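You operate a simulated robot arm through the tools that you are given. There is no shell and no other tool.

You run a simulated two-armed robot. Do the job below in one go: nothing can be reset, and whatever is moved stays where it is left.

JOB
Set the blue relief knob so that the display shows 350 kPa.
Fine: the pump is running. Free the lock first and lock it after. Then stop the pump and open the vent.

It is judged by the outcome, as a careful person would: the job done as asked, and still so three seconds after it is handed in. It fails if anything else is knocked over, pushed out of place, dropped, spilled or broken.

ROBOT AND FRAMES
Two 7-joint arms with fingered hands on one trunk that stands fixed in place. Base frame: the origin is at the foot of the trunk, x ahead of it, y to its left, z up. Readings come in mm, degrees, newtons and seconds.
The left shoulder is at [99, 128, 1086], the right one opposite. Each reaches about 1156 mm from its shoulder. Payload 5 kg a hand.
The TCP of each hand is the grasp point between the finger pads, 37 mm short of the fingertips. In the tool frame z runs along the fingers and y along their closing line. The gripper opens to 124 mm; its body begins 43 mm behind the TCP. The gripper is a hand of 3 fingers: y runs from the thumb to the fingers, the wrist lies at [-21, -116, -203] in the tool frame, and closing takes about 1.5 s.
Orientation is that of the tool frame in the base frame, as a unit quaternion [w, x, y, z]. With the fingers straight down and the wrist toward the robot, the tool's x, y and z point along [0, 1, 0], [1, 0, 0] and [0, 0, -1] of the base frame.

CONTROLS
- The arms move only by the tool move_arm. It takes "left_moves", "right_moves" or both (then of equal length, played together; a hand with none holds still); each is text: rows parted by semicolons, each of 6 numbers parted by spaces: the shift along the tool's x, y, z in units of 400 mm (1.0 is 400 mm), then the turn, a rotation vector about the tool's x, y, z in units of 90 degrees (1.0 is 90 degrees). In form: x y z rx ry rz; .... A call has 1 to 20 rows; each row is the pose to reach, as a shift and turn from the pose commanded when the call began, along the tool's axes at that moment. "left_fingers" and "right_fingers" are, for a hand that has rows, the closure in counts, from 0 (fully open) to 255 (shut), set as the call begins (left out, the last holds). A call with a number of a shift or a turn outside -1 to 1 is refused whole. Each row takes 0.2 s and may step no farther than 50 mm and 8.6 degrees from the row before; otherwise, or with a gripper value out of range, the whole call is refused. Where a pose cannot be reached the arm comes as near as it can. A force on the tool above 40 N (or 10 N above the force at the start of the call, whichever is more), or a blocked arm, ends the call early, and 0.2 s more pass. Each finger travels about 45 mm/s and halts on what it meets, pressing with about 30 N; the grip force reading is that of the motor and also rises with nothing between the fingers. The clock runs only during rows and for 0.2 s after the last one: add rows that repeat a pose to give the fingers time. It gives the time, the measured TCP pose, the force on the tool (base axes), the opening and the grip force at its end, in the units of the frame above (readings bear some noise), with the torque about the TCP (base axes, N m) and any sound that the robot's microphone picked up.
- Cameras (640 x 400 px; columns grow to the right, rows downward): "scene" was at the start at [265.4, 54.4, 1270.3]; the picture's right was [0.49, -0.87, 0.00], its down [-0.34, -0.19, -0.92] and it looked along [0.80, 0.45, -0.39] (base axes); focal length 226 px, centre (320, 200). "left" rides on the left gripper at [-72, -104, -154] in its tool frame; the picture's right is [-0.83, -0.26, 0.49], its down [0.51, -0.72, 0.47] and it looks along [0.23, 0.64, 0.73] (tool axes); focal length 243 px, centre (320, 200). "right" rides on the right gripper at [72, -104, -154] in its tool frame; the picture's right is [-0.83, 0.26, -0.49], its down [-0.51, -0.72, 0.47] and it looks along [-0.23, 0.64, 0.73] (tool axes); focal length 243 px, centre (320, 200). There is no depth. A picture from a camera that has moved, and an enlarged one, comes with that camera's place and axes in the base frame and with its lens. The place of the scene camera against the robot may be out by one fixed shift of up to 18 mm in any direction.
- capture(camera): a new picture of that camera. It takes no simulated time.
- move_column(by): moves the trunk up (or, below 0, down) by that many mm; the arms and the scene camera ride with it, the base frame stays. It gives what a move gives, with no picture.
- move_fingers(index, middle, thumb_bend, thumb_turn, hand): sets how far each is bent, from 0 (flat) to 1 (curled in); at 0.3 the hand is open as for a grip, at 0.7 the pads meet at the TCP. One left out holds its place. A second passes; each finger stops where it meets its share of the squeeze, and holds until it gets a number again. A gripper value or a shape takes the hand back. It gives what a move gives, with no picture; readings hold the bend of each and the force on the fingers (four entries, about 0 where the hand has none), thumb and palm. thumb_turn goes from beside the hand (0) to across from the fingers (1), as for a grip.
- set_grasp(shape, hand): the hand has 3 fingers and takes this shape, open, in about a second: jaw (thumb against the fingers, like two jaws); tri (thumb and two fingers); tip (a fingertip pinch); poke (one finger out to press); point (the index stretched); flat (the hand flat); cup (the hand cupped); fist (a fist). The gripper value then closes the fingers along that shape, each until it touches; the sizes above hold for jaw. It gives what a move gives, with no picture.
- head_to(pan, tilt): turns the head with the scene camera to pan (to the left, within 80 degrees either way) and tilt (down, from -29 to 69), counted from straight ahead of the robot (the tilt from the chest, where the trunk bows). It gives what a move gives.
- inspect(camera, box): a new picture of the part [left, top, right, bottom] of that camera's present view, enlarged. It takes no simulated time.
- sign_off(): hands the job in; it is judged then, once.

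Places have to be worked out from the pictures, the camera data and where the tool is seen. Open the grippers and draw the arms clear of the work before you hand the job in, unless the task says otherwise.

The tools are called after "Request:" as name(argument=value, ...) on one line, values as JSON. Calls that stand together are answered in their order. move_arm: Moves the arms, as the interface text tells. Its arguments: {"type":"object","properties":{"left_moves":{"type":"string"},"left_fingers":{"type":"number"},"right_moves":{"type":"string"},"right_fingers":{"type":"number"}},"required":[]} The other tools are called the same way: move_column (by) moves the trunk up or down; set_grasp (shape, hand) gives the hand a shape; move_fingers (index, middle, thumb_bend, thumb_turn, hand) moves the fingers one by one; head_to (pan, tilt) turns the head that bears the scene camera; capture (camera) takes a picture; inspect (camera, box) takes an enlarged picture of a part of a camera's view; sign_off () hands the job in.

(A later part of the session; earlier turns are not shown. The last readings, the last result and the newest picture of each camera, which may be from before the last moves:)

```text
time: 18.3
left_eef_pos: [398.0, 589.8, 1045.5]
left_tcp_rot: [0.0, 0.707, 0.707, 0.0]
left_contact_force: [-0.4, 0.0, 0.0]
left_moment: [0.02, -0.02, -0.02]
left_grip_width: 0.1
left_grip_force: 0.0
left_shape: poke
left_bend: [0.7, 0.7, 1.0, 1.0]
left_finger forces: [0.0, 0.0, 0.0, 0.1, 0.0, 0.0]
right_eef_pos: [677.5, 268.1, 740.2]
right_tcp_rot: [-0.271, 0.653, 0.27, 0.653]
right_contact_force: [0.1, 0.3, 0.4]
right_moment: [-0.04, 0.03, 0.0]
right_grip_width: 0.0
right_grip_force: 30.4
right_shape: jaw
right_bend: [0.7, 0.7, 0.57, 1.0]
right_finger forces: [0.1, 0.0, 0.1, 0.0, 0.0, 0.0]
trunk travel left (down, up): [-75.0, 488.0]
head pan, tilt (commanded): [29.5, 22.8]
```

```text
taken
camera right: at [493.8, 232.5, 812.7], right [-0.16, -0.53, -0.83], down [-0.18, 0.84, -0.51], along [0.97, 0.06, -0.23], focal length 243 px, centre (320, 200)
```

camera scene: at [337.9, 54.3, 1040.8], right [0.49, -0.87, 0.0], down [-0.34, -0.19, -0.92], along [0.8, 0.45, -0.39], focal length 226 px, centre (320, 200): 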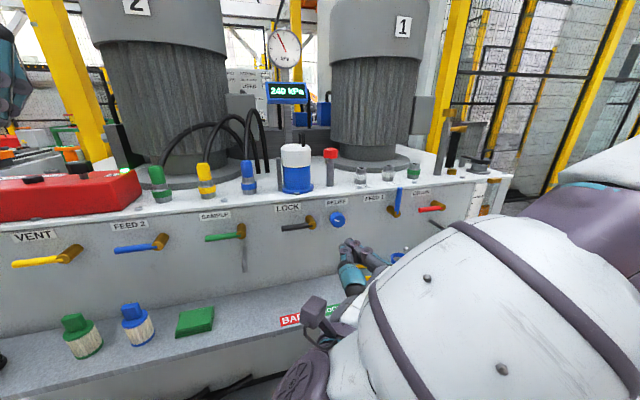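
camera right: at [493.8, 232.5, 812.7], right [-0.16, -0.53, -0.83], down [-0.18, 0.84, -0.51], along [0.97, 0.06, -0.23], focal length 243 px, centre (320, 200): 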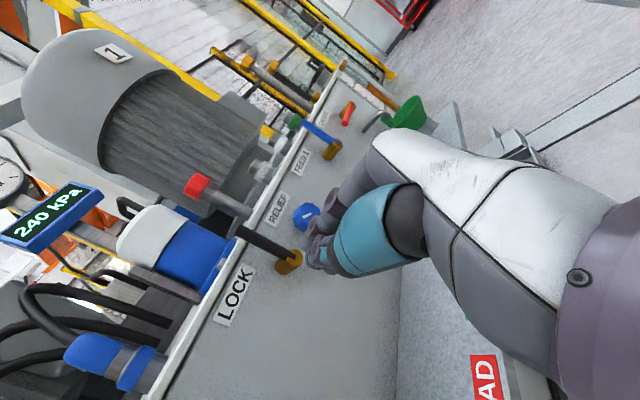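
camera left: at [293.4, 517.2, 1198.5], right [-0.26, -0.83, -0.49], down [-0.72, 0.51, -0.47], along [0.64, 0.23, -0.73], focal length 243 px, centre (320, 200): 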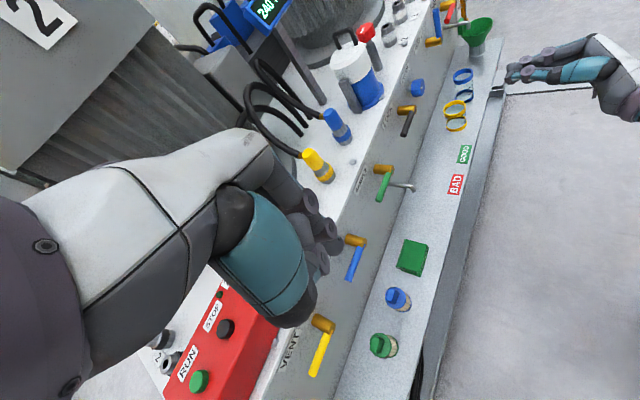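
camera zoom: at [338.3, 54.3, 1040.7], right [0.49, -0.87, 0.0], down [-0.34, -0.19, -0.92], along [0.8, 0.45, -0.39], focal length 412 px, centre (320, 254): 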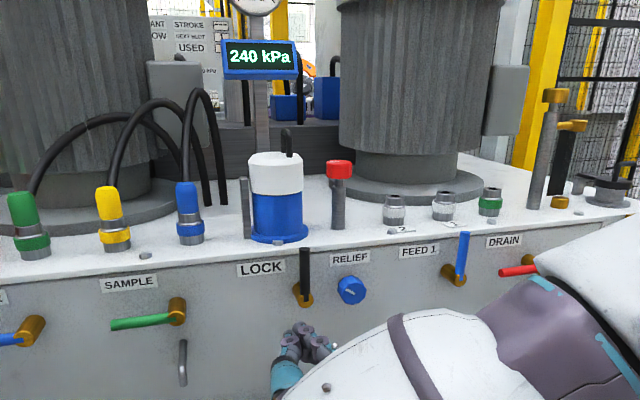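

The lock handle now stands upright like FEED 1, so the lock is free; the display still reads 240 kPa. Next I half-open the hand and line it up in front of the knob at E = 407, z = 727 (E is the distance along the panel).

Request:
move_arm(right_moves="-.01 .075 0 0 0 0; -.02 .15 .02 0 0 0; -.03 .22 .05 0 0 0; -.033 .293 .078 0 0 0; -.033 .293 .078 0 0 0; -.033 .293 .078 0 0 0", right_fingers=115)

Request:
inspect(camera="left", box=[360, 50, 520, 150])

Request:
inspect(camera="scene", box=[220, 160, 420, 285])

Request:
capture(camera="right")

```text
time: 19.7
left_eef_pos: [399.3, 589.7, 1044.6]
left_tcp_rot: [0.0, 0.707, 0.707, 0.0]
left_contact_force: [0.9, -0.6, 0.6]
left_moment: [0.03, 0.0, 0.01]
left_grip_width: 0.0
left_grip_force: 0.0
left_shape: poke
left_bend: [0.7, 0.7, 1.0, 1.0]
left_finger forces: [0.0, 0.0, 0.0, 0.1, 0.0, 0.1]
right_eef_pos: [780.2, 204.9, 726.4]
right_tcp_rot: [-0.271, 0.653, 0.27, 0.653]
right_contact_force: [-0.3, -0.5, -0.1]
right_moment: [0.0, 0.02, 0.0]
right_grip_width: 67.8
right_grip_force: 0.0
right_shape: jaw
right_bend: [0.74, 0.43, 0.67, 1.0]
right_finger forces: [0.0, 0.0, 0.0, 0.0, 0.0, 0.0]
trunk travel left (down, up): [-75.0, 488.0]
head pan, tilt (commanded): [29.5, 22.8]
```

```text
4.00 times, centred on (440, 100) of left
camera zoom: at [294.2, 517.3, 1198.1], right [-0.26, -0.83, -0.49], down [-0.72, 0.51, -0.47], along [0.64, 0.23, -0.73], focal length 970 px, centre (-160, 600)
```

zoom: 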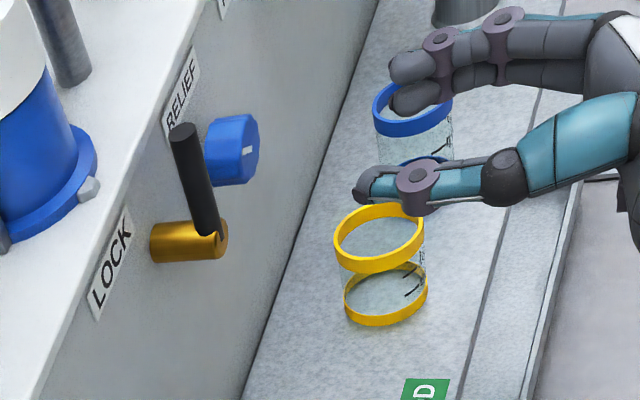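

```text
3.20 times, centred on (320, 222) of scene
camera zoom: at [338.3, 54.4, 1040.6], right [0.49, -0.87, 0.0], down [-0.34, -0.19, -0.92], along [0.8, 0.45, -0.39], focal length 724 px, centre (320, 128)
```

zoom: 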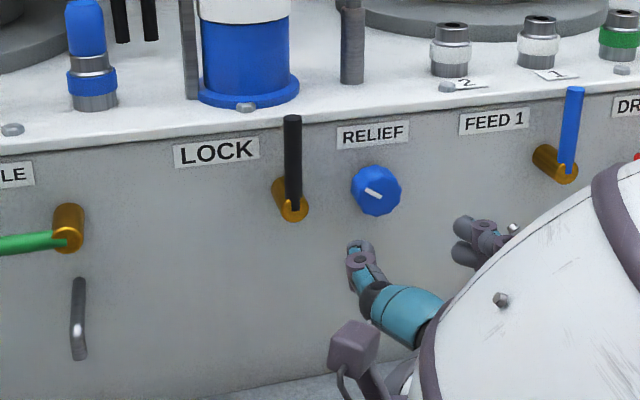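

```text
taken
camera right: at [597.5, 169.5, 799.4], right [-0.16, -0.53, -0.83], down [-0.18, 0.84, -0.51], along [0.97, 0.06, -0.23], focal length 243 px, centre (320, 200)
```

right: 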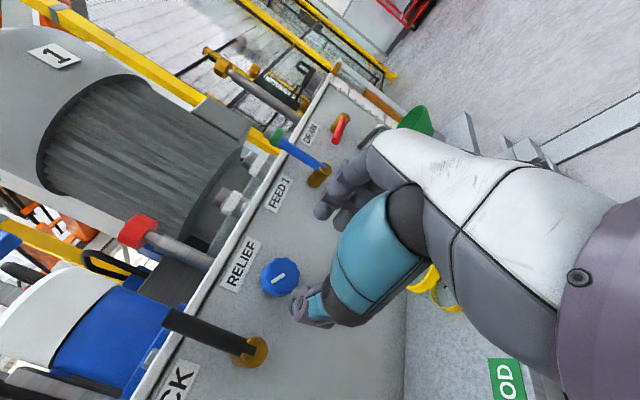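

Thumb and fingers sit evenly either side of the tool axis, and E = 407, z = 726 match the knob. I move forward to just before the knob's front and check the line-up.

Request:
move_arm(right_moves="0 0 .06 0 0 0; 0 0 .12 0 0 0; 0 0 .165 0 0 0; 0 0 .165 0 0 0")

Request:
inspect(camera="left", box=[360, 50, 520, 150])

Request:
inspect(camera="scene", box=[260, 170, 380, 245])

Request:
inspect(camera="right", box=[200, 160, 400, 360])

```text
time: 20.7
left_eef_pos: [398.4, 589.0, 1044.5]
left_tcp_rot: [0.0, 0.707, 0.707, 0.0]
left_contact_force: [0.2, 0.3, -0.8]
left_moment: [0.01, 0.0, -0.01]
left_grip_width: 0.0
left_grip_force: 0.1
left_shape: poke
left_bend: [0.7, 0.7, 1.0, 1.0]
left_finger forces: [0.0, 0.1, 0.0, 0.0, 0.0, 0.1]
right_eef_pos: [827.5, 252.1, 728.7]
right_tcp_rot: [-0.271, 0.653, 0.27, 0.653]
right_contact_force: [-0.5, -0.4, -0.7]
right_moment: [0.01, 0.01, -0.01]
right_grip_width: 67.6
right_grip_force: 0.1
right_shape: jaw
right_bend: [0.74, 0.43, 0.67, 1.0]
right_finger forces: [0.0, 0.0, 0.0, 0.0, 0.0, 0.1]
trunk travel left (down, up): [-75.0, 488.0]
head pan, tilt (commanded): [29.5, 22.8]
```

```text
4.00 times, centred on (440, 100) of left
camera zoom: at [294.0, 517.3, 1198.2], right [-0.26, -0.83, -0.49], down [-0.72, 0.51, -0.47], along [0.64, 0.23, -0.73], focal length 970 px, centre (-160, 600)
```

zoom: 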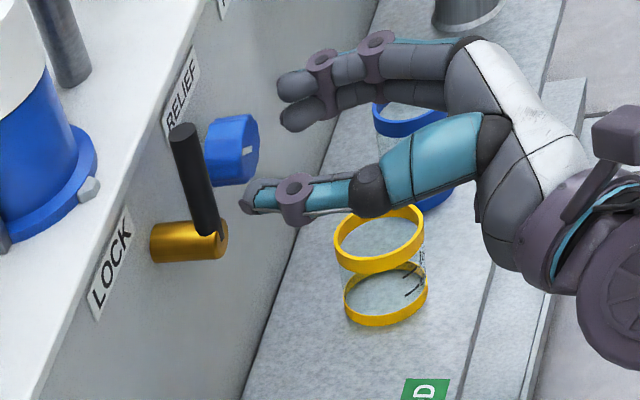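

```text
5.33 times, centred on (320, 208) of scene
camera zoom: at [338.2, 54.4, 1040.7], right [0.49, -0.87, 0.0], down [-0.34, -0.19, -0.92], along [0.8, 0.45, -0.39], focal length 1207 px, centre (320, 160)
```

zoom: 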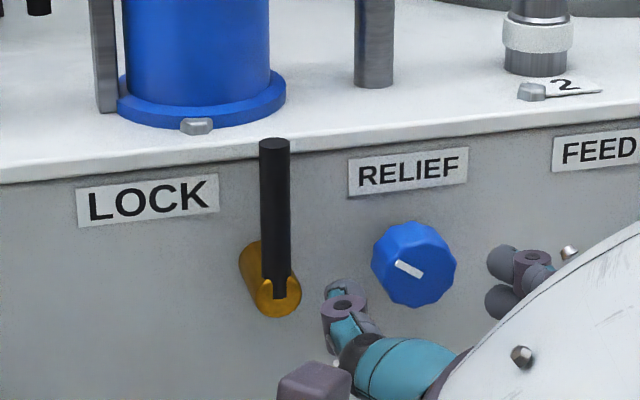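

```text
2.00 times, centred on (300, 260) of right
camera zoom: at [644.3, 217.5, 800.2], right [-0.16, -0.53, -0.83], down [-0.18, 0.84, -0.51], along [0.97, 0.06, -0.23], focal length 485 px, centre (360, 80)
```

zoom: 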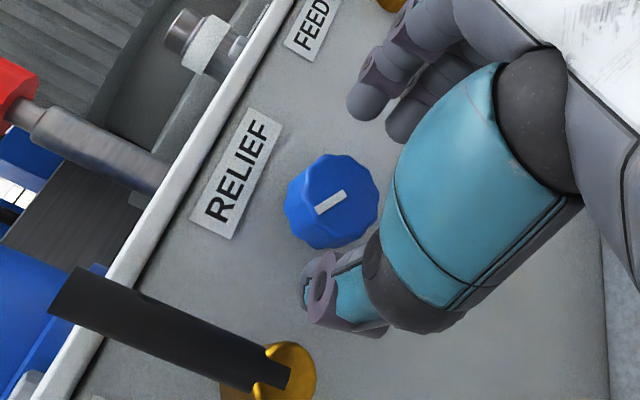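

The view confirms the tool axis is within 1–2 mm of the knob axis. I narrow the opening to about 58 mm to clear the lock handle and move forward around the knob.

Request:
move_arm(right_moves="0 0 0 0 0 0; 0 0 0 0 0 0; 0 0 .03 0 0 0; 0 0 .06 0 0 0; 0 0 .0875 0 0 0; 0 0 .0875 0 0 0", right_fingers=135)

Request:
inspect(camera="left", box=[360, 50, 520, 150])

Request:
inspect(camera="scene", box=[260, 170, 380, 245])

Request:
inspect(camera="right", box=[200, 160, 400, 360])

```text
time: 22.1
left_eef_pos: [397.0, 589.5, 1045.0]
left_tcp_rot: [0.0, 0.707, 0.707, -0.001]
left_contact_force: [0.8, 0.1, -0.1]
left_moment: [0.03, 0.01, -0.02]
left_grip_width: 0.0
left_grip_force: 0.1
left_shape: poke
left_bend: [0.7, 0.7, 1.0, 1.0]
left_finger forces: [0.1, 0.1, 0.1, 0.0, 0.0, 0.1]
right_eef_pos: [852.9, 278.5, 728.4]
right_tcp_rot: [-0.271, 0.653, 0.271, 0.653]
right_contact_force: [-0.3, 0.2, 0.0]
right_moment: [-0.01, 0.02, -0.01]
right_grip_width: 58.8
right_grip_force: 0.0
right_shape: jaw
right_bend: [0.74, 0.46, 0.71, 1.0]
right_finger forces: [0.0, 0.0, 0.1, 0.1, 0.1, 0.0]
trunk travel left (down, up): [-75.0, 488.0]
head pan, tilt (commanded): [29.5, 22.8]
```

```text
4.00 times, centred on (440, 100) of left
camera zoom: at [294.1, 517.3, 1198.2], right [-0.26, -0.83, -0.49], down [-0.72, 0.51, -0.47], along [0.64, 0.23, -0.73], focal length 970 px, centre (-160, 600)
```

zoom: 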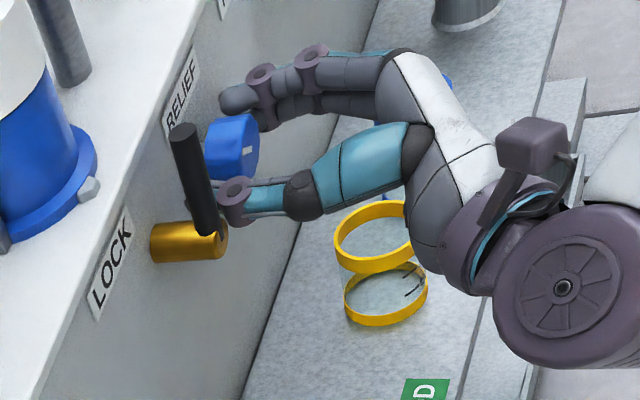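

```text
5.33 times, centred on (320, 208) of scene
camera zoom: at [338.3, 54.4, 1040.6], right [0.49, -0.87, 0.0], down [-0.34, -0.19, -0.92], along [0.8, 0.45, -0.39], focal length 1207 px, centre (320, 160)
```

zoom: 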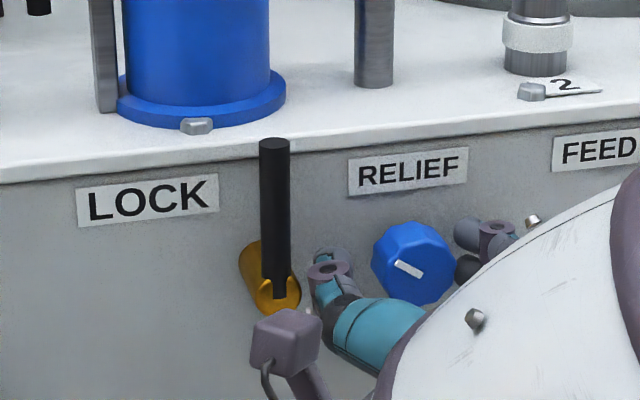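

```text
2.00 times, centred on (300, 260) of right
camera zoom: at [670.5, 243.6, 800.4], right [-0.16, -0.53, -0.83], down [-0.18, 0.84, -0.51], along [0.97, 0.06, -0.23], focal length 485 px, centre (360, 80)
```

zoom: 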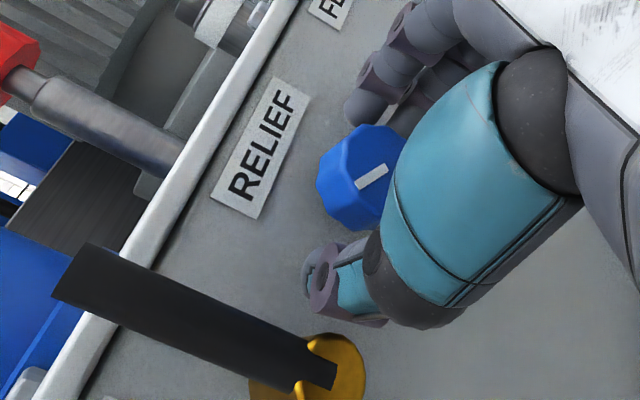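

The fingers straddle the knob with the tool at E = 406, z = 728 and no contact force. I close the hand on the knob.

Request:
move_arm(right_moves="0 0 0 0 0 0; 0 0 0 0 0 0; 0 0 0 0 0 0; 0 0 0 0 0 0; 0 0 0 0 0 0; 0 0 0 0 0 0; 0 0 0 0 0 0", right_fingers=255)

Request:
inspect(camera="left", box=[360, 50, 520, 150])

Request:
inspect(camera="scene", box=[260, 170, 380, 245])

Request:
inspect(camera="right", box=[200, 160, 400, 360])

Request:
inspect(camera="scene", box=[250, 20, 330, 110])

```text
time: 23.7
left_eef_pos: [397.6, 589.4, 1044.7]
left_tcp_rot: [0.001, 0.707, 0.707, 0.0]
left_contact_force: [-0.1, 0.3, 1.0]
left_moment: [0.0, -0.02, -0.07]
left_grip_width: 0.0
left_grip_force: 0.0
left_shape: poke
left_bend: [0.7, 0.7, 1.0, 1.0]
left_finger forces: [0.1, 0.0, 0.0, 0.0, 0.1, 0.0]
right_eef_pos: [853.2, 280.0, 728.0]
right_tcp_rot: [-0.271, 0.653, 0.27, 0.654]
right_contact_force: [3.3, 1.4, 0.5]
right_moment: [0.05, -0.03, -0.05]
right_grip_width: 33.1
right_grip_force: 30.0
right_shape: jaw
right_bend: [0.74, 0.54, 0.74, 1.0]
right_finger forces: [16.0, 9.1, 0.0, 0.0, 26.0, 0.1]
trunk travel left (down, up): [-75.0, 488.0]
head pan, tilt (commanded): [29.5, 22.8]
```

```text
4.00 times, centred on (440, 100) of left
camera zoom: at [294.3, 517.5, 1198.1], right [-0.26, -0.83, -0.49], down [-0.72, 0.51, -0.47], along [0.64, 0.23, -0.73], focal length 970 px, centre (-160, 600)
```

zoom: 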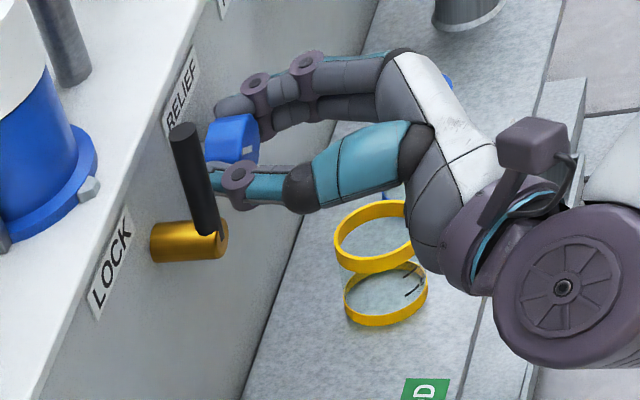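

```text
5.33 times, centred on (320, 208) of scene
camera zoom: at [338.4, 54.5, 1040.6], right [0.49, -0.87, 0.0], down [-0.34, -0.19, -0.92], along [0.8, 0.45, -0.39], focal length 1207 px, centre (320, 160)
```

zoom: 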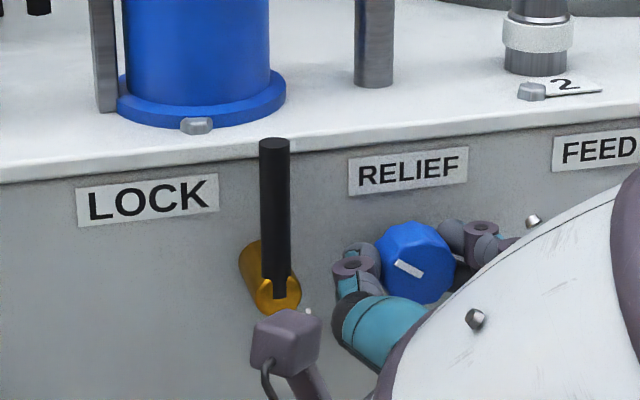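

```text
2.00 times, centred on (300, 260) of right
camera zoom: at [670.5, 243.6, 800.2], right [-0.16, -0.53, -0.83], down [-0.18, 0.84, -0.51], along [0.97, 0.06, -0.23], focal length 485 px, centre (360, 80)
```

zoom: 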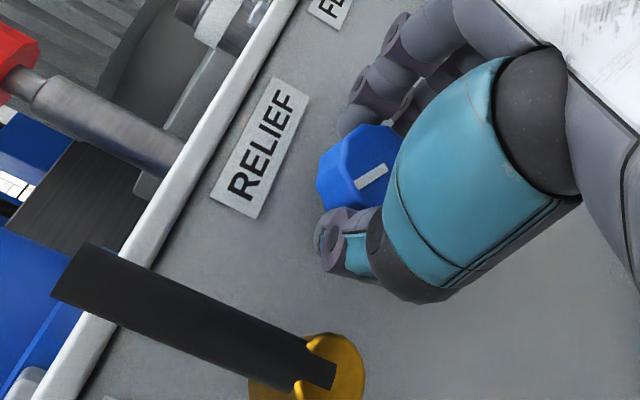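

```text
4.44 times, centred on (290, 65) of scene
camera zoom: at [338.4, 54.5, 1040.6], right [0.49, -0.87, 0.0], down [-0.34, -0.19, -0.92], along [0.8, 0.45, -0.39], focal length 1006 px, centre (453, 800)
```

zoom: 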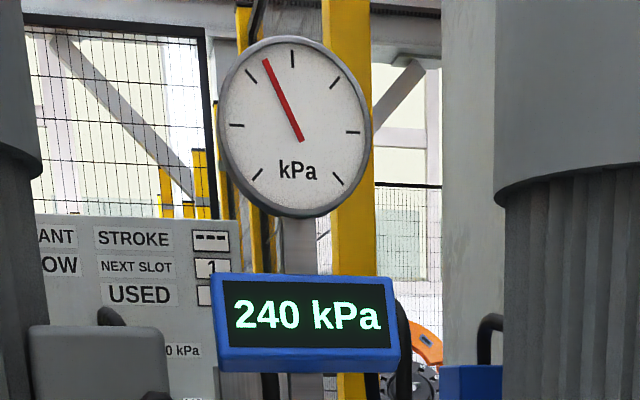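

The knob is firmly gripped (fingers 16 N and 9 N, thumb 26 N) and the display shows 240. I turn it 10° clockwise and read what happens.

Request:
move_arm(right_moves="0 0 0 0 0 .0222; 0 0 0 0 0 .0444; 0 0 0 0 0 .0667; 0 0 0 0 0 .0889; 0 0 0 0 0 .1111; 0 0 0 0 0 .1111; 0 0 0 0 0 .1111")

Request:
inspect(camera="scene", box=[250, 20, 330, 110])

Request:
inspect(camera="scene", box=[260, 170, 380, 245])

Request:
inspect(camera="right", box=[200, 160, 400, 360])

```text
time: 25.3
left_eef_pos: [398.3, 589.7, 1044.1]
left_tcp_rot: [-0.001, 0.707, 0.707, 0.0]
left_contact_force: [-0.1, -0.1, -0.3]
left_moment: [0.02, -0.02, 0.0]
left_grip_width: 0.0
left_grip_force: 0.0
left_shape: poke
left_bend: [0.7, 0.7, 1.0, 1.0]
left_finger forces: [0.0, 0.0, 0.0, 0.0, 0.0, 0.0]
right_eef_pos: [853.6, 278.7, 728.3]
right_tcp_rot: [-0.326, 0.675, 0.213, 0.627]
right_contact_force: [6.7, 0.4, 0.3]
right_moment: [-0.04, -0.03, -0.16]
right_grip_width: 33.1
right_grip_force: 30.1
right_shape: jaw
right_bend: [0.74, 0.54, 0.74, 1.0]
right_finger forces: [18.2, 10.7, 0.0, 0.0, 25.3, 0.0]
trunk travel left (down, up): [-75.0, 488.0]
head pan, tilt (commanded): [29.5, 22.8]
```

```text
4.44 times, centred on (290, 65) of scene
camera zoom: at [338.9, 54.4, 1040.4], right [0.49, -0.87, 0.0], down [-0.34, -0.19, -0.92], along [0.8, 0.45, -0.39], focal length 1006 px, centre (453, 800)
```

zoom: 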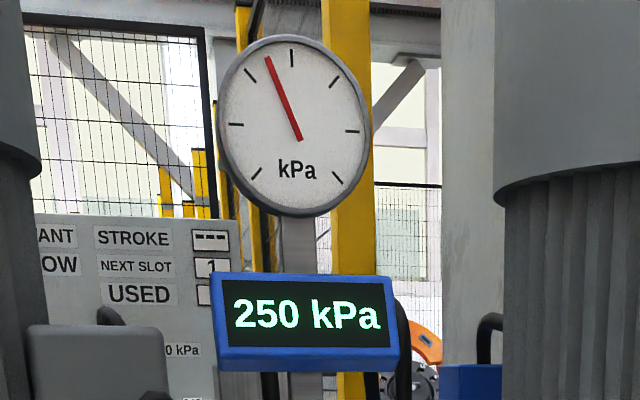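

```text
5.33 times, centred on (320, 208) of scene
camera zoom: at [338.9, 54.4, 1040.4], right [0.49, -0.87, 0.0], down [-0.34, -0.19, -0.92], along [0.8, 0.45, -0.39], focal length 1207 px, centre (320, 160)
```

zoom: 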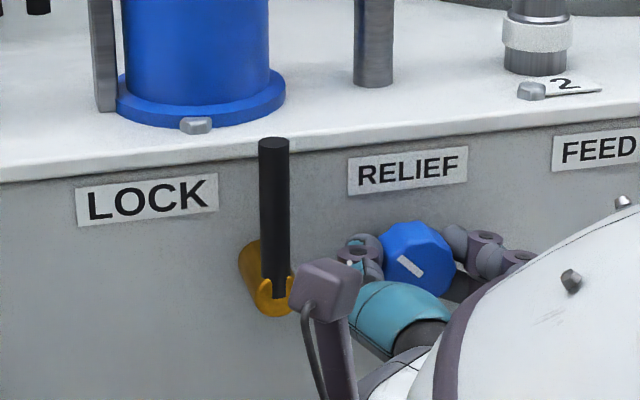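

```text
2.00 times, centred on (300, 260) of right
camera zoom: at [680.6, 233.5, 818.1], right [-0.27, -0.43, -0.86], down [-0.23, 0.9, -0.37], along [0.94, 0.1, -0.34], focal length 485 px, centre (360, 80)
```

zoom: 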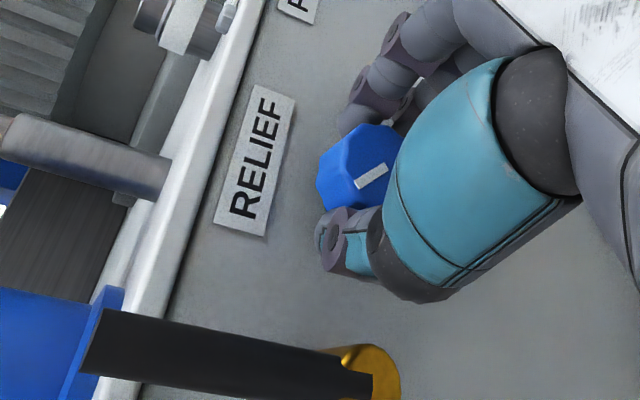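

The display rose to 250 kPa, so clockwise raises it by about 1 kPa per degree, with no slip in the grip. I carry on clockwise another 30° in small steps.

Request:
move_arm(right_moves="0 0 0 0 0 .0278; 0 0 0 0 0 .0556; 0 0 0 0 0 .0833; 0 0 0 0 0 .1111; 0 0 0 0 0 .1389; 0 0 0 0 0 .1667; 0 0 0 0 0 .1944; 0 0 0 0 0 .2222; 0 0 0 0 0 .25; 0 0 0 0 0 .2778; 0 0 0 0 0 .3056; 0 0 0 0 0 .3333; 0 0 0 0 0 .3333")

Request:
inspect(camera="scene", box=[250, 20, 330, 110])

Request:
capture(camera="scene")

Request:
inspect(camera="left", box=[360, 40, 560, 165])

Request:
inspect(camera="right", box=[200, 160, 400, 360])

```text
time: 28.1
left_eef_pos: [399.1, 590.2, 1043.8]
left_tcp_rot: [0.0, 0.707, 0.707, 0.0]
left_contact_force: [-0.1, -0.2, 0.1]
left_moment: [0.03, 0.01, 0.01]
left_grip_width: 0.0
left_grip_force: 0.0
left_shape: poke
left_bend: [0.7, 0.7, 1.0, 1.0]
left_finger forces: [0.0, 0.0, 0.1, 0.0, 0.1, 0.1]
right_eef_pos: [853.5, 277.3, 729.4]
right_tcp_rot: [-0.477, 0.707, 0.03, 0.521]
right_contact_force: [15.3, 6.2, 5.4]
right_moment: [0.08, -0.13, -0.19]
right_grip_width: 31.9
right_grip_force: 29.7
right_shape: jaw
right_bend: [0.74, 0.54, 0.74, 1.0]
right_finger forces: [19.1, 7.8, 0.0, 0.0, 25.3, 0.1]
trunk travel left (down, up): [-75.0, 488.0]
head pan, tilt (commanded): [29.5, 22.8]
```

```text
4.44 times, centred on (290, 65) of scene
camera zoom: at [339.0, 54.6, 1040.4], right [0.49, -0.87, 0.0], down [-0.34, -0.19, -0.92], along [0.8, 0.45, -0.39], focal length 1006 px, centre (453, 800)
```

zoom: 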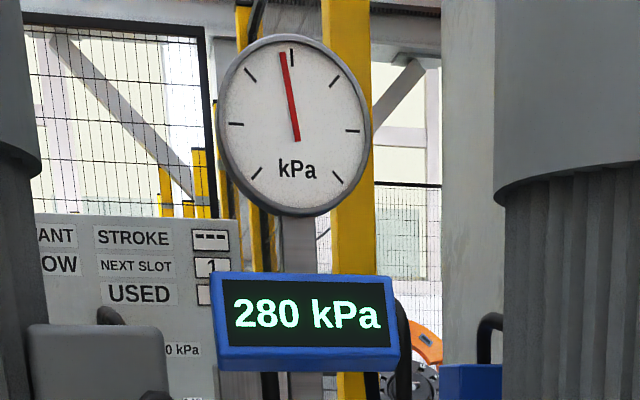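

```text
taken
camera scene: at [339.0, 54.6, 1040.4], right [0.49, -0.87, 0.0], down [-0.34, -0.19, -0.92], along [0.8, 0.45, -0.39], focal length 226 px, centre (320, 200)
```

scene: 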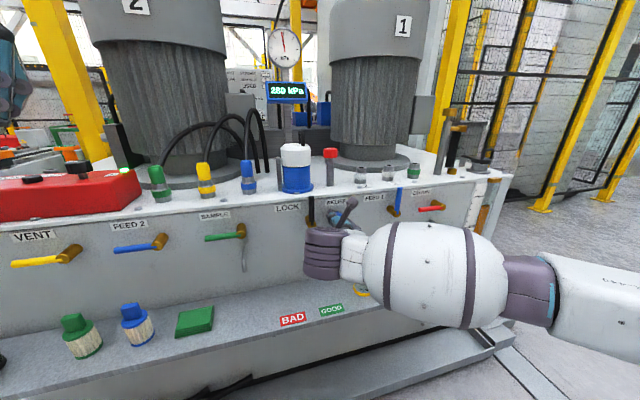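

```text
3.20 times, centred on (460, 102) of left
camera zoom: at [295.0, 517.6, 1197.8], right [-0.26, -0.83, -0.49], down [-0.72, 0.51, -0.47], along [0.64, 0.23, -0.73], focal length 776 px, centre (-128, 512)
```

zoom: 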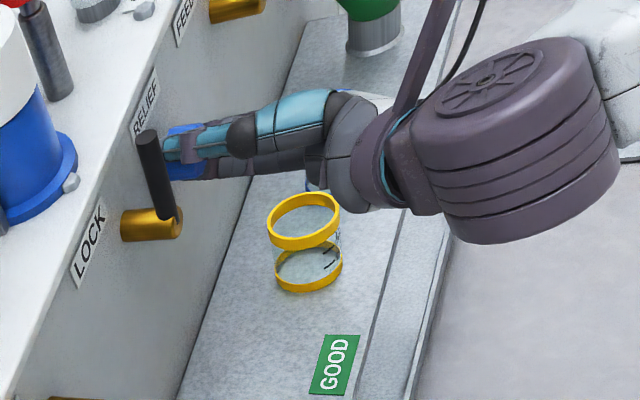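

```text
2.00 times, centred on (300, 260) of right
camera zoom: at [721.1, 191.7, 851.3], right [-0.58, -0.11, -0.8], down [-0.29, 0.95, 0.07], along [0.76, 0.27, -0.59], focal length 485 px, centre (360, 80)
```

zoom: 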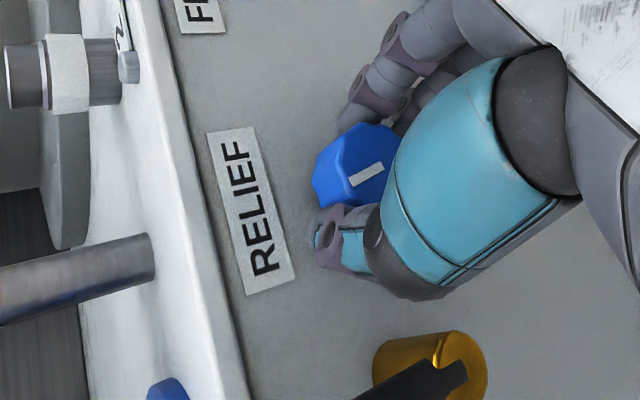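

280 kPa after 40°, still 1 kPa per degree, and the arm looks comfortable. I turn another 30° clockwise.

Request:
move_arm(right_moves="0 0 0 0 0 .0278; 0 0 0 0 0 .0556; 0 0 0 0 0 .0833; 0 0 0 0 0 .1111; 0 0 0 0 0 .1389; 0 0 0 0 0 .1667; 0 0 0 0 0 .1944; 0 0 0 0 0 .2222; 0 0 0 0 0 .25; 0 0 0 0 0 .2778; 0 0 0 0 0 .3056; 0 0 0 0 0 .3333; 0 0 0 0 0 .3333")

Request:
inspect(camera="scene", box=[250, 20, 330, 110])

Request:
capture(camera="scene")

Request:
inspect(camera="right", box=[200, 160, 400, 360])

```text
time: 30.9
left_eef_pos: [399.2, 588.9, 1045.1]
left_tcp_rot: [-0.001, 0.707, 0.707, 0.0]
left_contact_force: [-0.2, -0.1, 0.1]
left_moment: [0.02, -0.01, 0.03]
left_grip_width: 0.1
left_grip_force: 0.0
left_shape: poke
left_bend: [0.7, 0.7, 1.0, 1.0]
left_finger forces: [0.0, 0.1, 0.0, 0.1, 0.1, 0.1]
right_eef_pos: [855.0, 277.5, 729.1]
right_tcp_rot: [-0.596, 0.69, -0.155, 0.38]
right_contact_force: [19.0, -8.6, 3.6]
right_moment: [-0.05, -0.09, -0.51]
right_grip_width: 32.0
right_grip_force: 30.3
right_shape: jaw
right_bend: [0.74, 0.55, 0.75, 0.99]
right_finger forces: [22.7, 6.3, 0.0, 0.0, 26.7, 0.1]
trunk travel left (down, up): [-75.0, 488.0]
head pan, tilt (commanded): [29.5, 22.8]
```

```text
4.44 times, centred on (290, 65) of scene
camera zoom: at [339.4, 53.7, 1040.3], right [0.49, -0.87, 0.0], down [-0.34, -0.19, -0.92], along [0.8, 0.45, -0.39], focal length 1006 px, centre (453, 800)
```

zoom: 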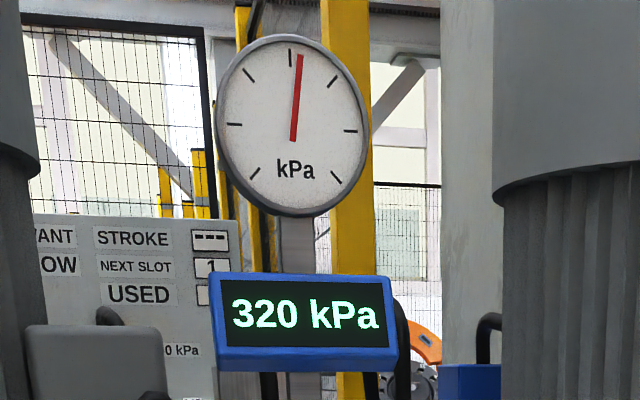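

```text
taken
camera scene: at [339.4, 53.7, 1040.3], right [0.49, -0.87, 0.0], down [-0.34, -0.19, -0.92], along [0.8, 0.45, -0.39], focal length 226 px, centre (320, 200)
```

scene: 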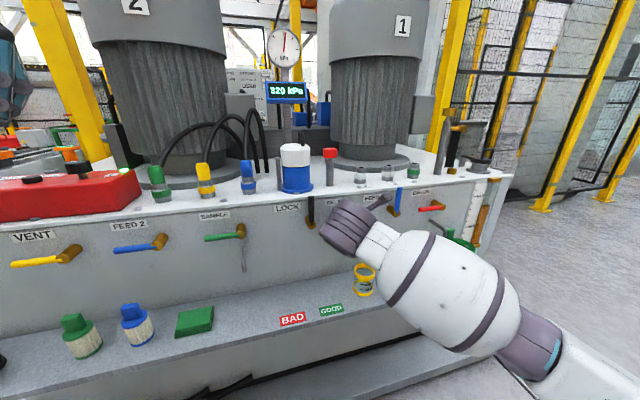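

```text
2.00 times, centred on (300, 260) of right
camera zoom: at [767.5, 145.4, 851.3], right [-0.84, 0.14, -0.53], down [-0.18, 0.84, 0.51], along [0.52, 0.52, -0.68], focal length 485 px, centre (360, 80)
```

zoom: 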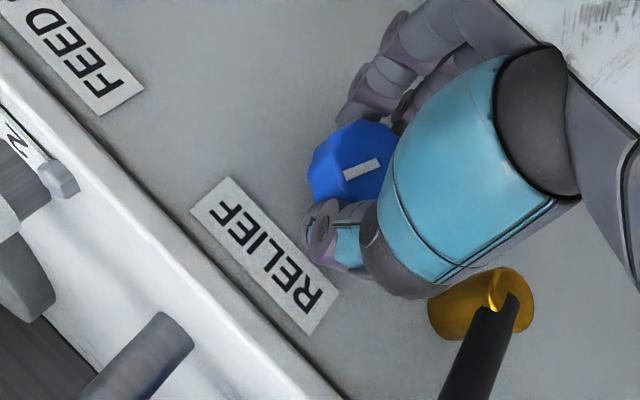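

The display reads 320 kPa now, and it looks to count in tens. I go on 15° more, easing the hand about 3 mm to the right to relieve the 19 N side load.

Request:
move_arm(right_moves=".0035 .0013 .001 0 0 0; .007 .0026 .002 0 0 .0222; .007 .0026 .002 0 0 .0444; .007 .0026 .002 0 0 .0667; .007 .0026 .002 0 0 .0889; .007 .0026 .002 0 0 .1111; .007 .0026 .002 0 0 .1389; .007 .0026 .002 0 0 .1667; .007 .0026 .002 0 0 .1667")

Request:
inspect(camera="scene", box=[250, 20, 330, 110])

Request:
inspect(camera="right", box=[200, 160, 400, 360])

```text
time: 32.9
left_eef_pos: [397.7, 588.4, 1044.3]
left_tcp_rot: [0.001, 0.707, 0.707, 0.0]
left_contact_force: [0.2, 0.0, -0.3]
left_moment: [0.03, 0.01, 0.02]
left_grip_width: 0.0
left_grip_force: 0.0
left_shape: poke
left_bend: [0.7, 0.7, 1.0, 1.0]
left_finger forces: [0.1, 0.0, 0.0, 0.0, 0.0, 0.0]
right_eef_pos: [855.5, 276.4, 728.2]
right_tcp_rot: [-0.641, 0.665, -0.241, 0.298]
right_contact_force: [8.9, -1.4, 6.1]
right_moment: [0.09, -0.13, -0.16]
right_grip_width: 32.2
right_grip_force: 30.2
right_shape: jaw
right_bend: [0.74, 0.55, 0.74, 1.0]
right_finger forces: [17.8, 8.6, 0.1, 0.1, 30.6, 0.0]
trunk travel left (down, up): [-75.0, 488.0]
head pan, tilt (commanded): [29.5, 22.8]
```

```text
4.44 times, centred on (290, 65) of scene
camera zoom: at [338.5, 54.2, 1040.6], right [0.49, -0.87, 0.0], down [-0.34, -0.19, -0.92], along [0.8, 0.45, -0.39], focal length 1006 px, centre (453, 800)
```

zoom: 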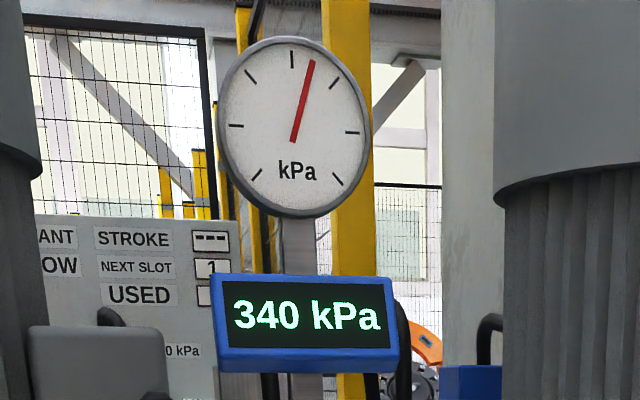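

```text
2.00 times, centred on (300, 260) of right
camera zoom: at [790.8, 122.0, 838.7], right [-0.92, 0.22, -0.33], down [-0.07, 0.73, 0.67], along [0.39, 0.64, -0.66], focal length 485 px, centre (360, 80)
```

zoom: 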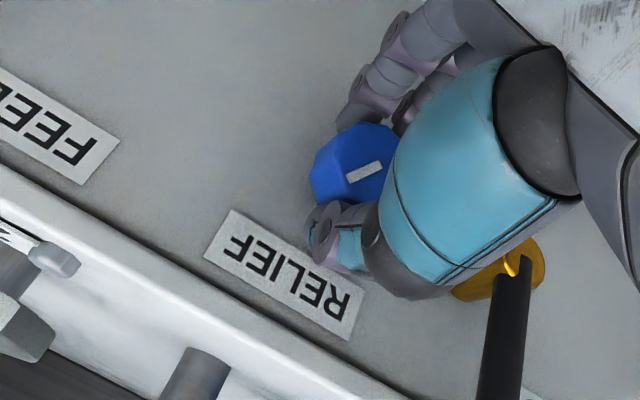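

340 kPa now, with the side load relieved. I go on in small steps, watching for where 350 begins.

Request:
move_arm(right_moves="0 0 0 0 0 .0133; 0 0 0 0 0 .0267; 0 0 0 0 0 .0267; 0 0 0 0 0 .0267")

Request:
inspect(camera="scene", box=[265, 20, 310, 108])

```text
time: 33.9
left_eef_pos: [398.3, 589.9, 1044.8]
left_tcp_rot: [0.001, 0.707, 0.707, 0.0]
left_contact_force: [0.0, -0.3, -0.3]
left_moment: [-0.01, -0.03, -0.05]
left_grip_width: 0.1
left_grip_force: 0.1
left_shape: poke
left_bend: [0.7, 0.7, 1.0, 1.0]
left_finger forces: [0.0, 0.0, 0.0, 0.0, 0.0, 0.0]
right_eef_pos: [855.7, 276.0, 729.1]
right_tcp_rot: [-0.647, 0.659, -0.256, 0.286]
right_contact_force: [9.7, 0.5, 6.1]
right_moment: [0.11, -0.14, -0.09]
right_grip_width: 31.9
right_grip_force: 30.0
right_shape: jaw
right_bend: [0.74, 0.55, 0.74, 1.0]
right_finger forces: [17.5, 8.3, 0.0, 0.0, 30.5, 0.0]
trunk travel left (down, up): [-75.0, 488.0]
head pan, tilt (commanded): [29.5, 22.8]
```

```text
4.55 times, centred on (288, 64) of scene
camera zoom: at [338.5, 54.3, 1040.6], right [0.49, -0.87, 0.0], down [-0.34, -0.19, -0.92], along [0.8, 0.45, -0.39], focal length 1029 px, centre (468, 818)
```

zoom: 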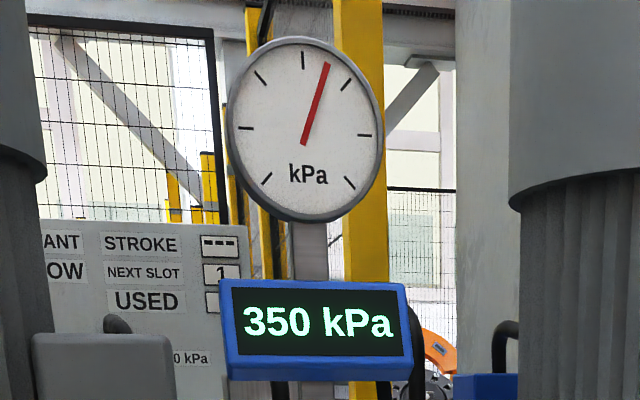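

350 kPa has appeared at about 87° of turn. I look at the gauge needle closely to judge where within the 350 band the setting lies.

Request:
inspect(camera="scene", box=[266, 24, 302, 70])

Request:
inspect(camera="scene", box=[260, 76, 312, 108])

```text
8.70 times, centred on (284, 47) of scene
camera zoom: at [338.5, 54.3, 1040.6], right [0.49, -0.87, 0.0], down [-0.34, -0.19, -0.92], along [0.8, 0.45, -0.39], focal length 1968 px, centre (633, 1530)
```

zoom: 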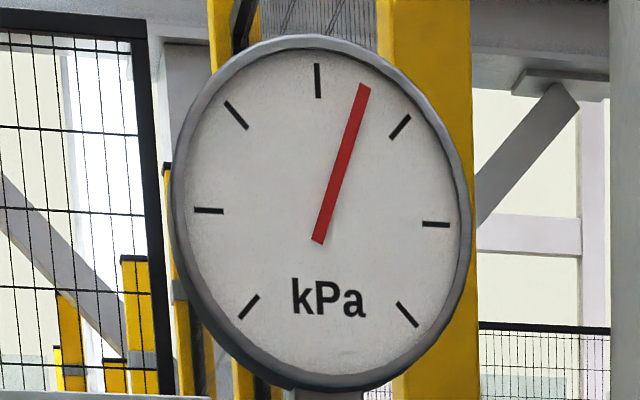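

```text
12.31 times, centred on (286, 92) of scene
camera zoom: at [338.5, 54.3, 1040.6], right [0.49, -0.87, 0.0], down [-0.34, -0.19, -0.92], along [0.8, 0.45, -0.39], focal length 2786 px, centre (738, 1529)
```

zoom: 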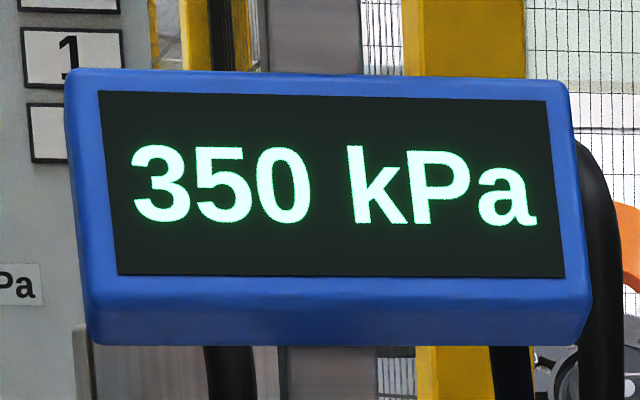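

Measured against its ticks the needle stands at about 348 kPa, just into the 350 band. I add about 1.8° more and measure again.

Request:
move_arm(right_moves="0 0 0 0 0 .01; 0 0 0 0 0 .02; 0 0 0 0 0 .02; 0 0 0 0 0 .02")

Request:
inspect(camera="scene", box=[266, 24, 302, 70])

Request:
inspect(camera="scene", box=[260, 76, 312, 108])

```text
time: 34.9
left_eef_pos: [399.4, 589.8, 1044.9]
left_tcp_rot: [0.001, 0.707, 0.708, 0.001]
left_contact_force: [-0.5, 0.2, 0.0]
left_moment: [0.0, -0.03, 0.0]
left_grip_width: 0.2
left_grip_force: 0.0
left_shape: poke
left_bend: [0.7, 0.7, 1.0, 1.0]
left_finger forces: [0.0, 0.0, 0.1, 0.0, 0.0, 0.1]
right_eef_pos: [856.5, 275.2, 729.0]
right_tcp_rot: [-0.651, 0.655, -0.266, 0.276]
right_contact_force: [7.1, -4.5, 4.2]
right_moment: [0.1, -0.07, -0.18]
right_grip_width: 32.0
right_grip_force: 29.8
right_shape: jaw
right_bend: [0.74, 0.55, 0.75, 1.0]
right_finger forces: [18.7, 8.8, 0.1, 0.0, 30.6, 0.0]
trunk travel left (down, up): [-75.0, 488.0]
head pan, tilt (commanded): [29.5, 22.8]
```

```text
8.70 times, centred on (284, 47) of scene
camera zoom: at [338.5, 53.9, 1040.6], right [0.49, -0.87, 0.0], down [-0.34, -0.19, -0.92], along [0.8, 0.45, -0.39], focal length 1968 px, centre (633, 1530)
```

zoom: 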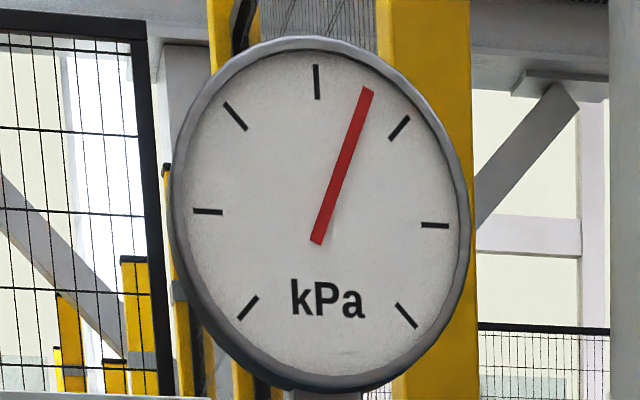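

```text
12.31 times, centred on (286, 92) of scene
camera zoom: at [338.5, 53.9, 1040.6], right [0.49, -0.87, 0.0], down [-0.34, -0.19, -0.92], along [0.8, 0.45, -0.39], focal length 2786 px, centre (738, 1529)
```

zoom: 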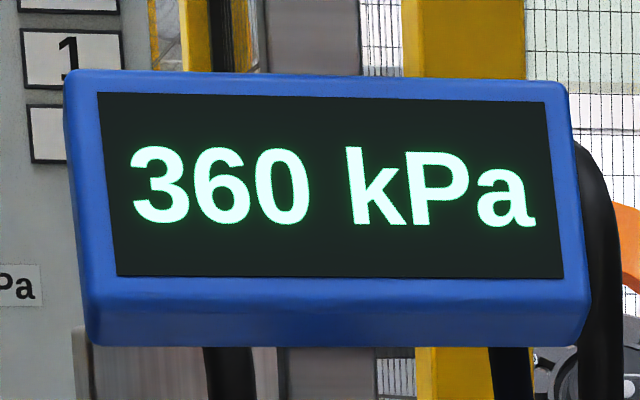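

It ticked over to 360, with the needle near 354. Before correcting I hold still for two seconds to see whether the reading lags.

Request:
move_arm(right_moves="0 0 0 0 0 0; 0 0 0 0 0 0; 0 0 0 0 0 0; 0 0 0 0 0 0; 0 0 0 0 0 0; 0 0 0 0 0 0; 0 0 0 0 0 0; 0 0 0 0 0 0; 0 0 0 0 0 0; 0 0 0 0 0 0")

Request:
inspect(camera="scene", box=[266, 24, 302, 70])

Request:
inspect(camera="scene", box=[260, 76, 312, 108])

Request:
inspect(camera="right", box=[220, 200, 360, 300])

```text
time: 37.1
left_eef_pos: [397.6, 588.8, 1044.6]
left_tcp_rot: [0.0, 0.708, 0.707, -0.001]
left_contact_force: [0.4, -1.2, -0.5]
left_moment: [0.01, 0.0, 0.03]
left_grip_width: 0.0
left_grip_force: 0.2
left_shape: poke
left_bend: [0.7, 0.7, 1.0, 1.0]
left_finger forces: [0.1, 0.0, 0.1, 0.1, 0.0, 0.0]
right_eef_pos: [855.2, 275.7, 729.4]
right_tcp_rot: [-0.651, 0.655, -0.266, 0.275]
right_contact_force: [7.3, -5.8, 3.3]
right_moment: [0.03, -0.05, -0.23]
right_grip_width: 32.0
right_grip_force: 29.8
right_shape: jaw
right_bend: [0.74, 0.55, 0.75, 1.0]
right_finger forces: [19.2, 9.0, 0.0, 0.0, 30.6, 0.1]
trunk travel left (down, up): [-75.0, 488.0]
head pan, tilt (commanded): [29.5, 22.8]
```

```text
8.70 times, centred on (284, 47) of scene
camera zoom: at [338.5, 53.9, 1040.6], right [0.49, -0.87, 0.0], down [-0.34, -0.19, -0.92], along [0.8, 0.45, -0.39], focal length 1968 px, centre (633, 1530)
```

zoom: 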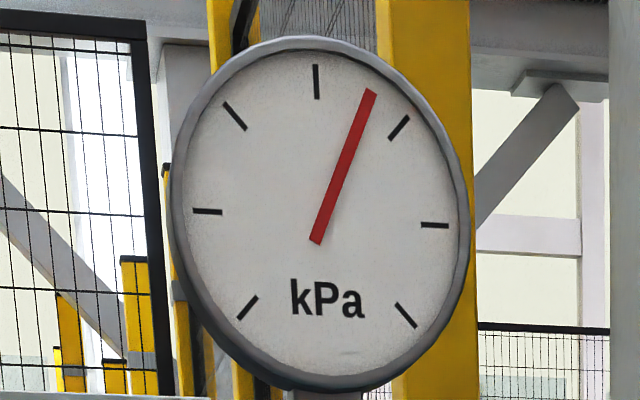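

```text
12.31 times, centred on (286, 92) of scene
camera zoom: at [338.5, 53.9, 1040.6], right [0.49, -0.87, 0.0], down [-0.34, -0.19, -0.92], along [0.8, 0.45, -0.39], focal length 2786 px, centre (738, 1529)
```

zoom: 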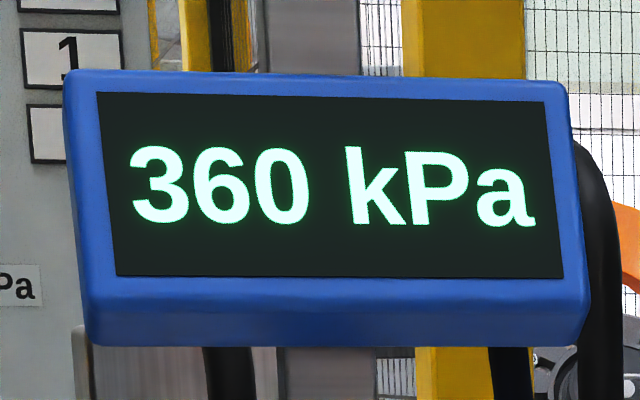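

```text
4.00 times, centred on (290, 250) of right
camera zoom: at [796.7, 116.5, 833.9], right [-0.93, 0.24, -0.27], down [-0.03, 0.7, 0.71], along [0.36, 0.67, -0.64], focal length 970 px, centre (440, 0)
```

zoom: 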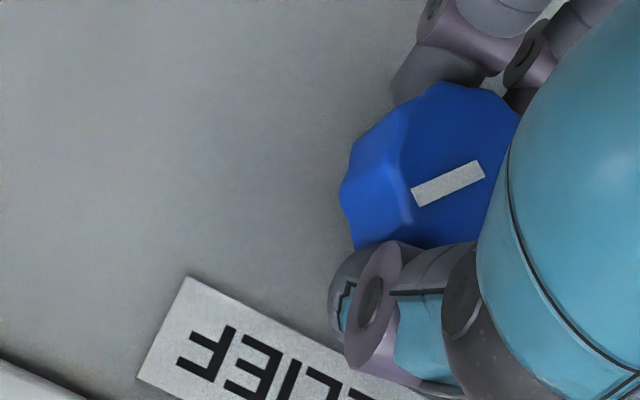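

The needle crept from 354 to about 356, so the reading lags a little. I wait another two seconds to see it settle.

Request:
move_arm(right_moves="0 0 0 0 0 0; 0 0 0 0 0 0; 0 0 0 0 0 0; 0 0 0 0 0 0; 0 0 0 0 0 0; 0 0 0 0 0 0; 0 0 0 0 0 0; 0 0 0 0 0 0; 0 0 0 0 0 0; 0 0 0 0 0 0")

Request:
inspect(camera="scene", box=[266, 24, 302, 70])

Request:
inspect(camera="scene", box=[260, 76, 312, 108])

```text
time: 39.3
left_eef_pos: [397.4, 588.8, 1045.7]
left_tcp_rot: [0.0, 0.707, 0.707, -0.001]
left_contact_force: [-0.1, 0.7, 0.7]
left_moment: [0.03, 0.04, 0.01]
left_grip_width: 0.0
left_grip_force: 0.1
left_shape: poke
left_bend: [0.7, 0.7, 1.0, 1.0]
left_finger forces: [0.1, 0.0, 0.0, 0.1, 0.0, 0.1]
right_eef_pos: [856.2, 275.1, 728.5]
right_tcp_rot: [-0.651, 0.656, -0.265, 0.275]
right_contact_force: [7.0, -5.1, 4.0]
right_moment: [0.0, -0.06, -0.24]
right_grip_width: 32.2
right_grip_force: 30.1
right_shape: jaw
right_bend: [0.74, 0.55, 0.75, 1.0]
right_finger forces: [19.2, 8.9, 0.1, 0.1, 30.6, 0.1]
trunk travel left (down, up): [-75.0, 488.0]
head pan, tilt (commanded): [29.5, 22.8]
```

```text
8.70 times, centred on (284, 47) of scene
camera zoom: at [338.5, 53.9, 1040.6], right [0.49, -0.87, 0.0], down [-0.34, -0.19, -0.92], along [0.8, 0.45, -0.39], focal length 1968 px, centre (633, 1530)
```

zoom: 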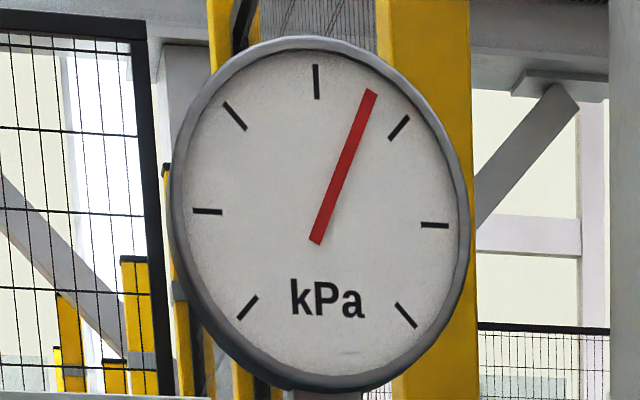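

```text
12.31 times, centred on (286, 92) of scene
camera zoom: at [338.5, 53.9, 1040.6], right [0.49, -0.87, 0.0], down [-0.34, -0.19, -0.92], along [0.8, 0.45, -0.39], focal length 2786 px, centre (738, 1529)
```

zoom: 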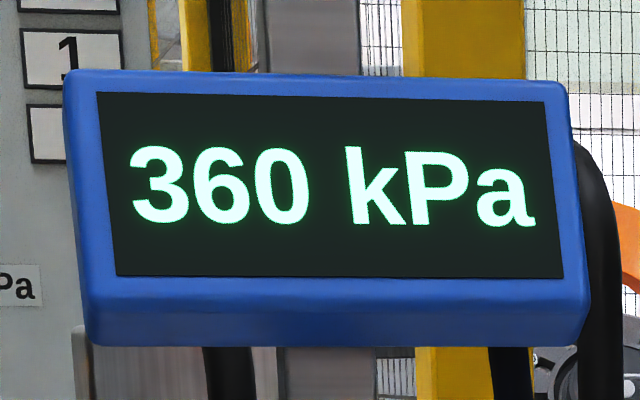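

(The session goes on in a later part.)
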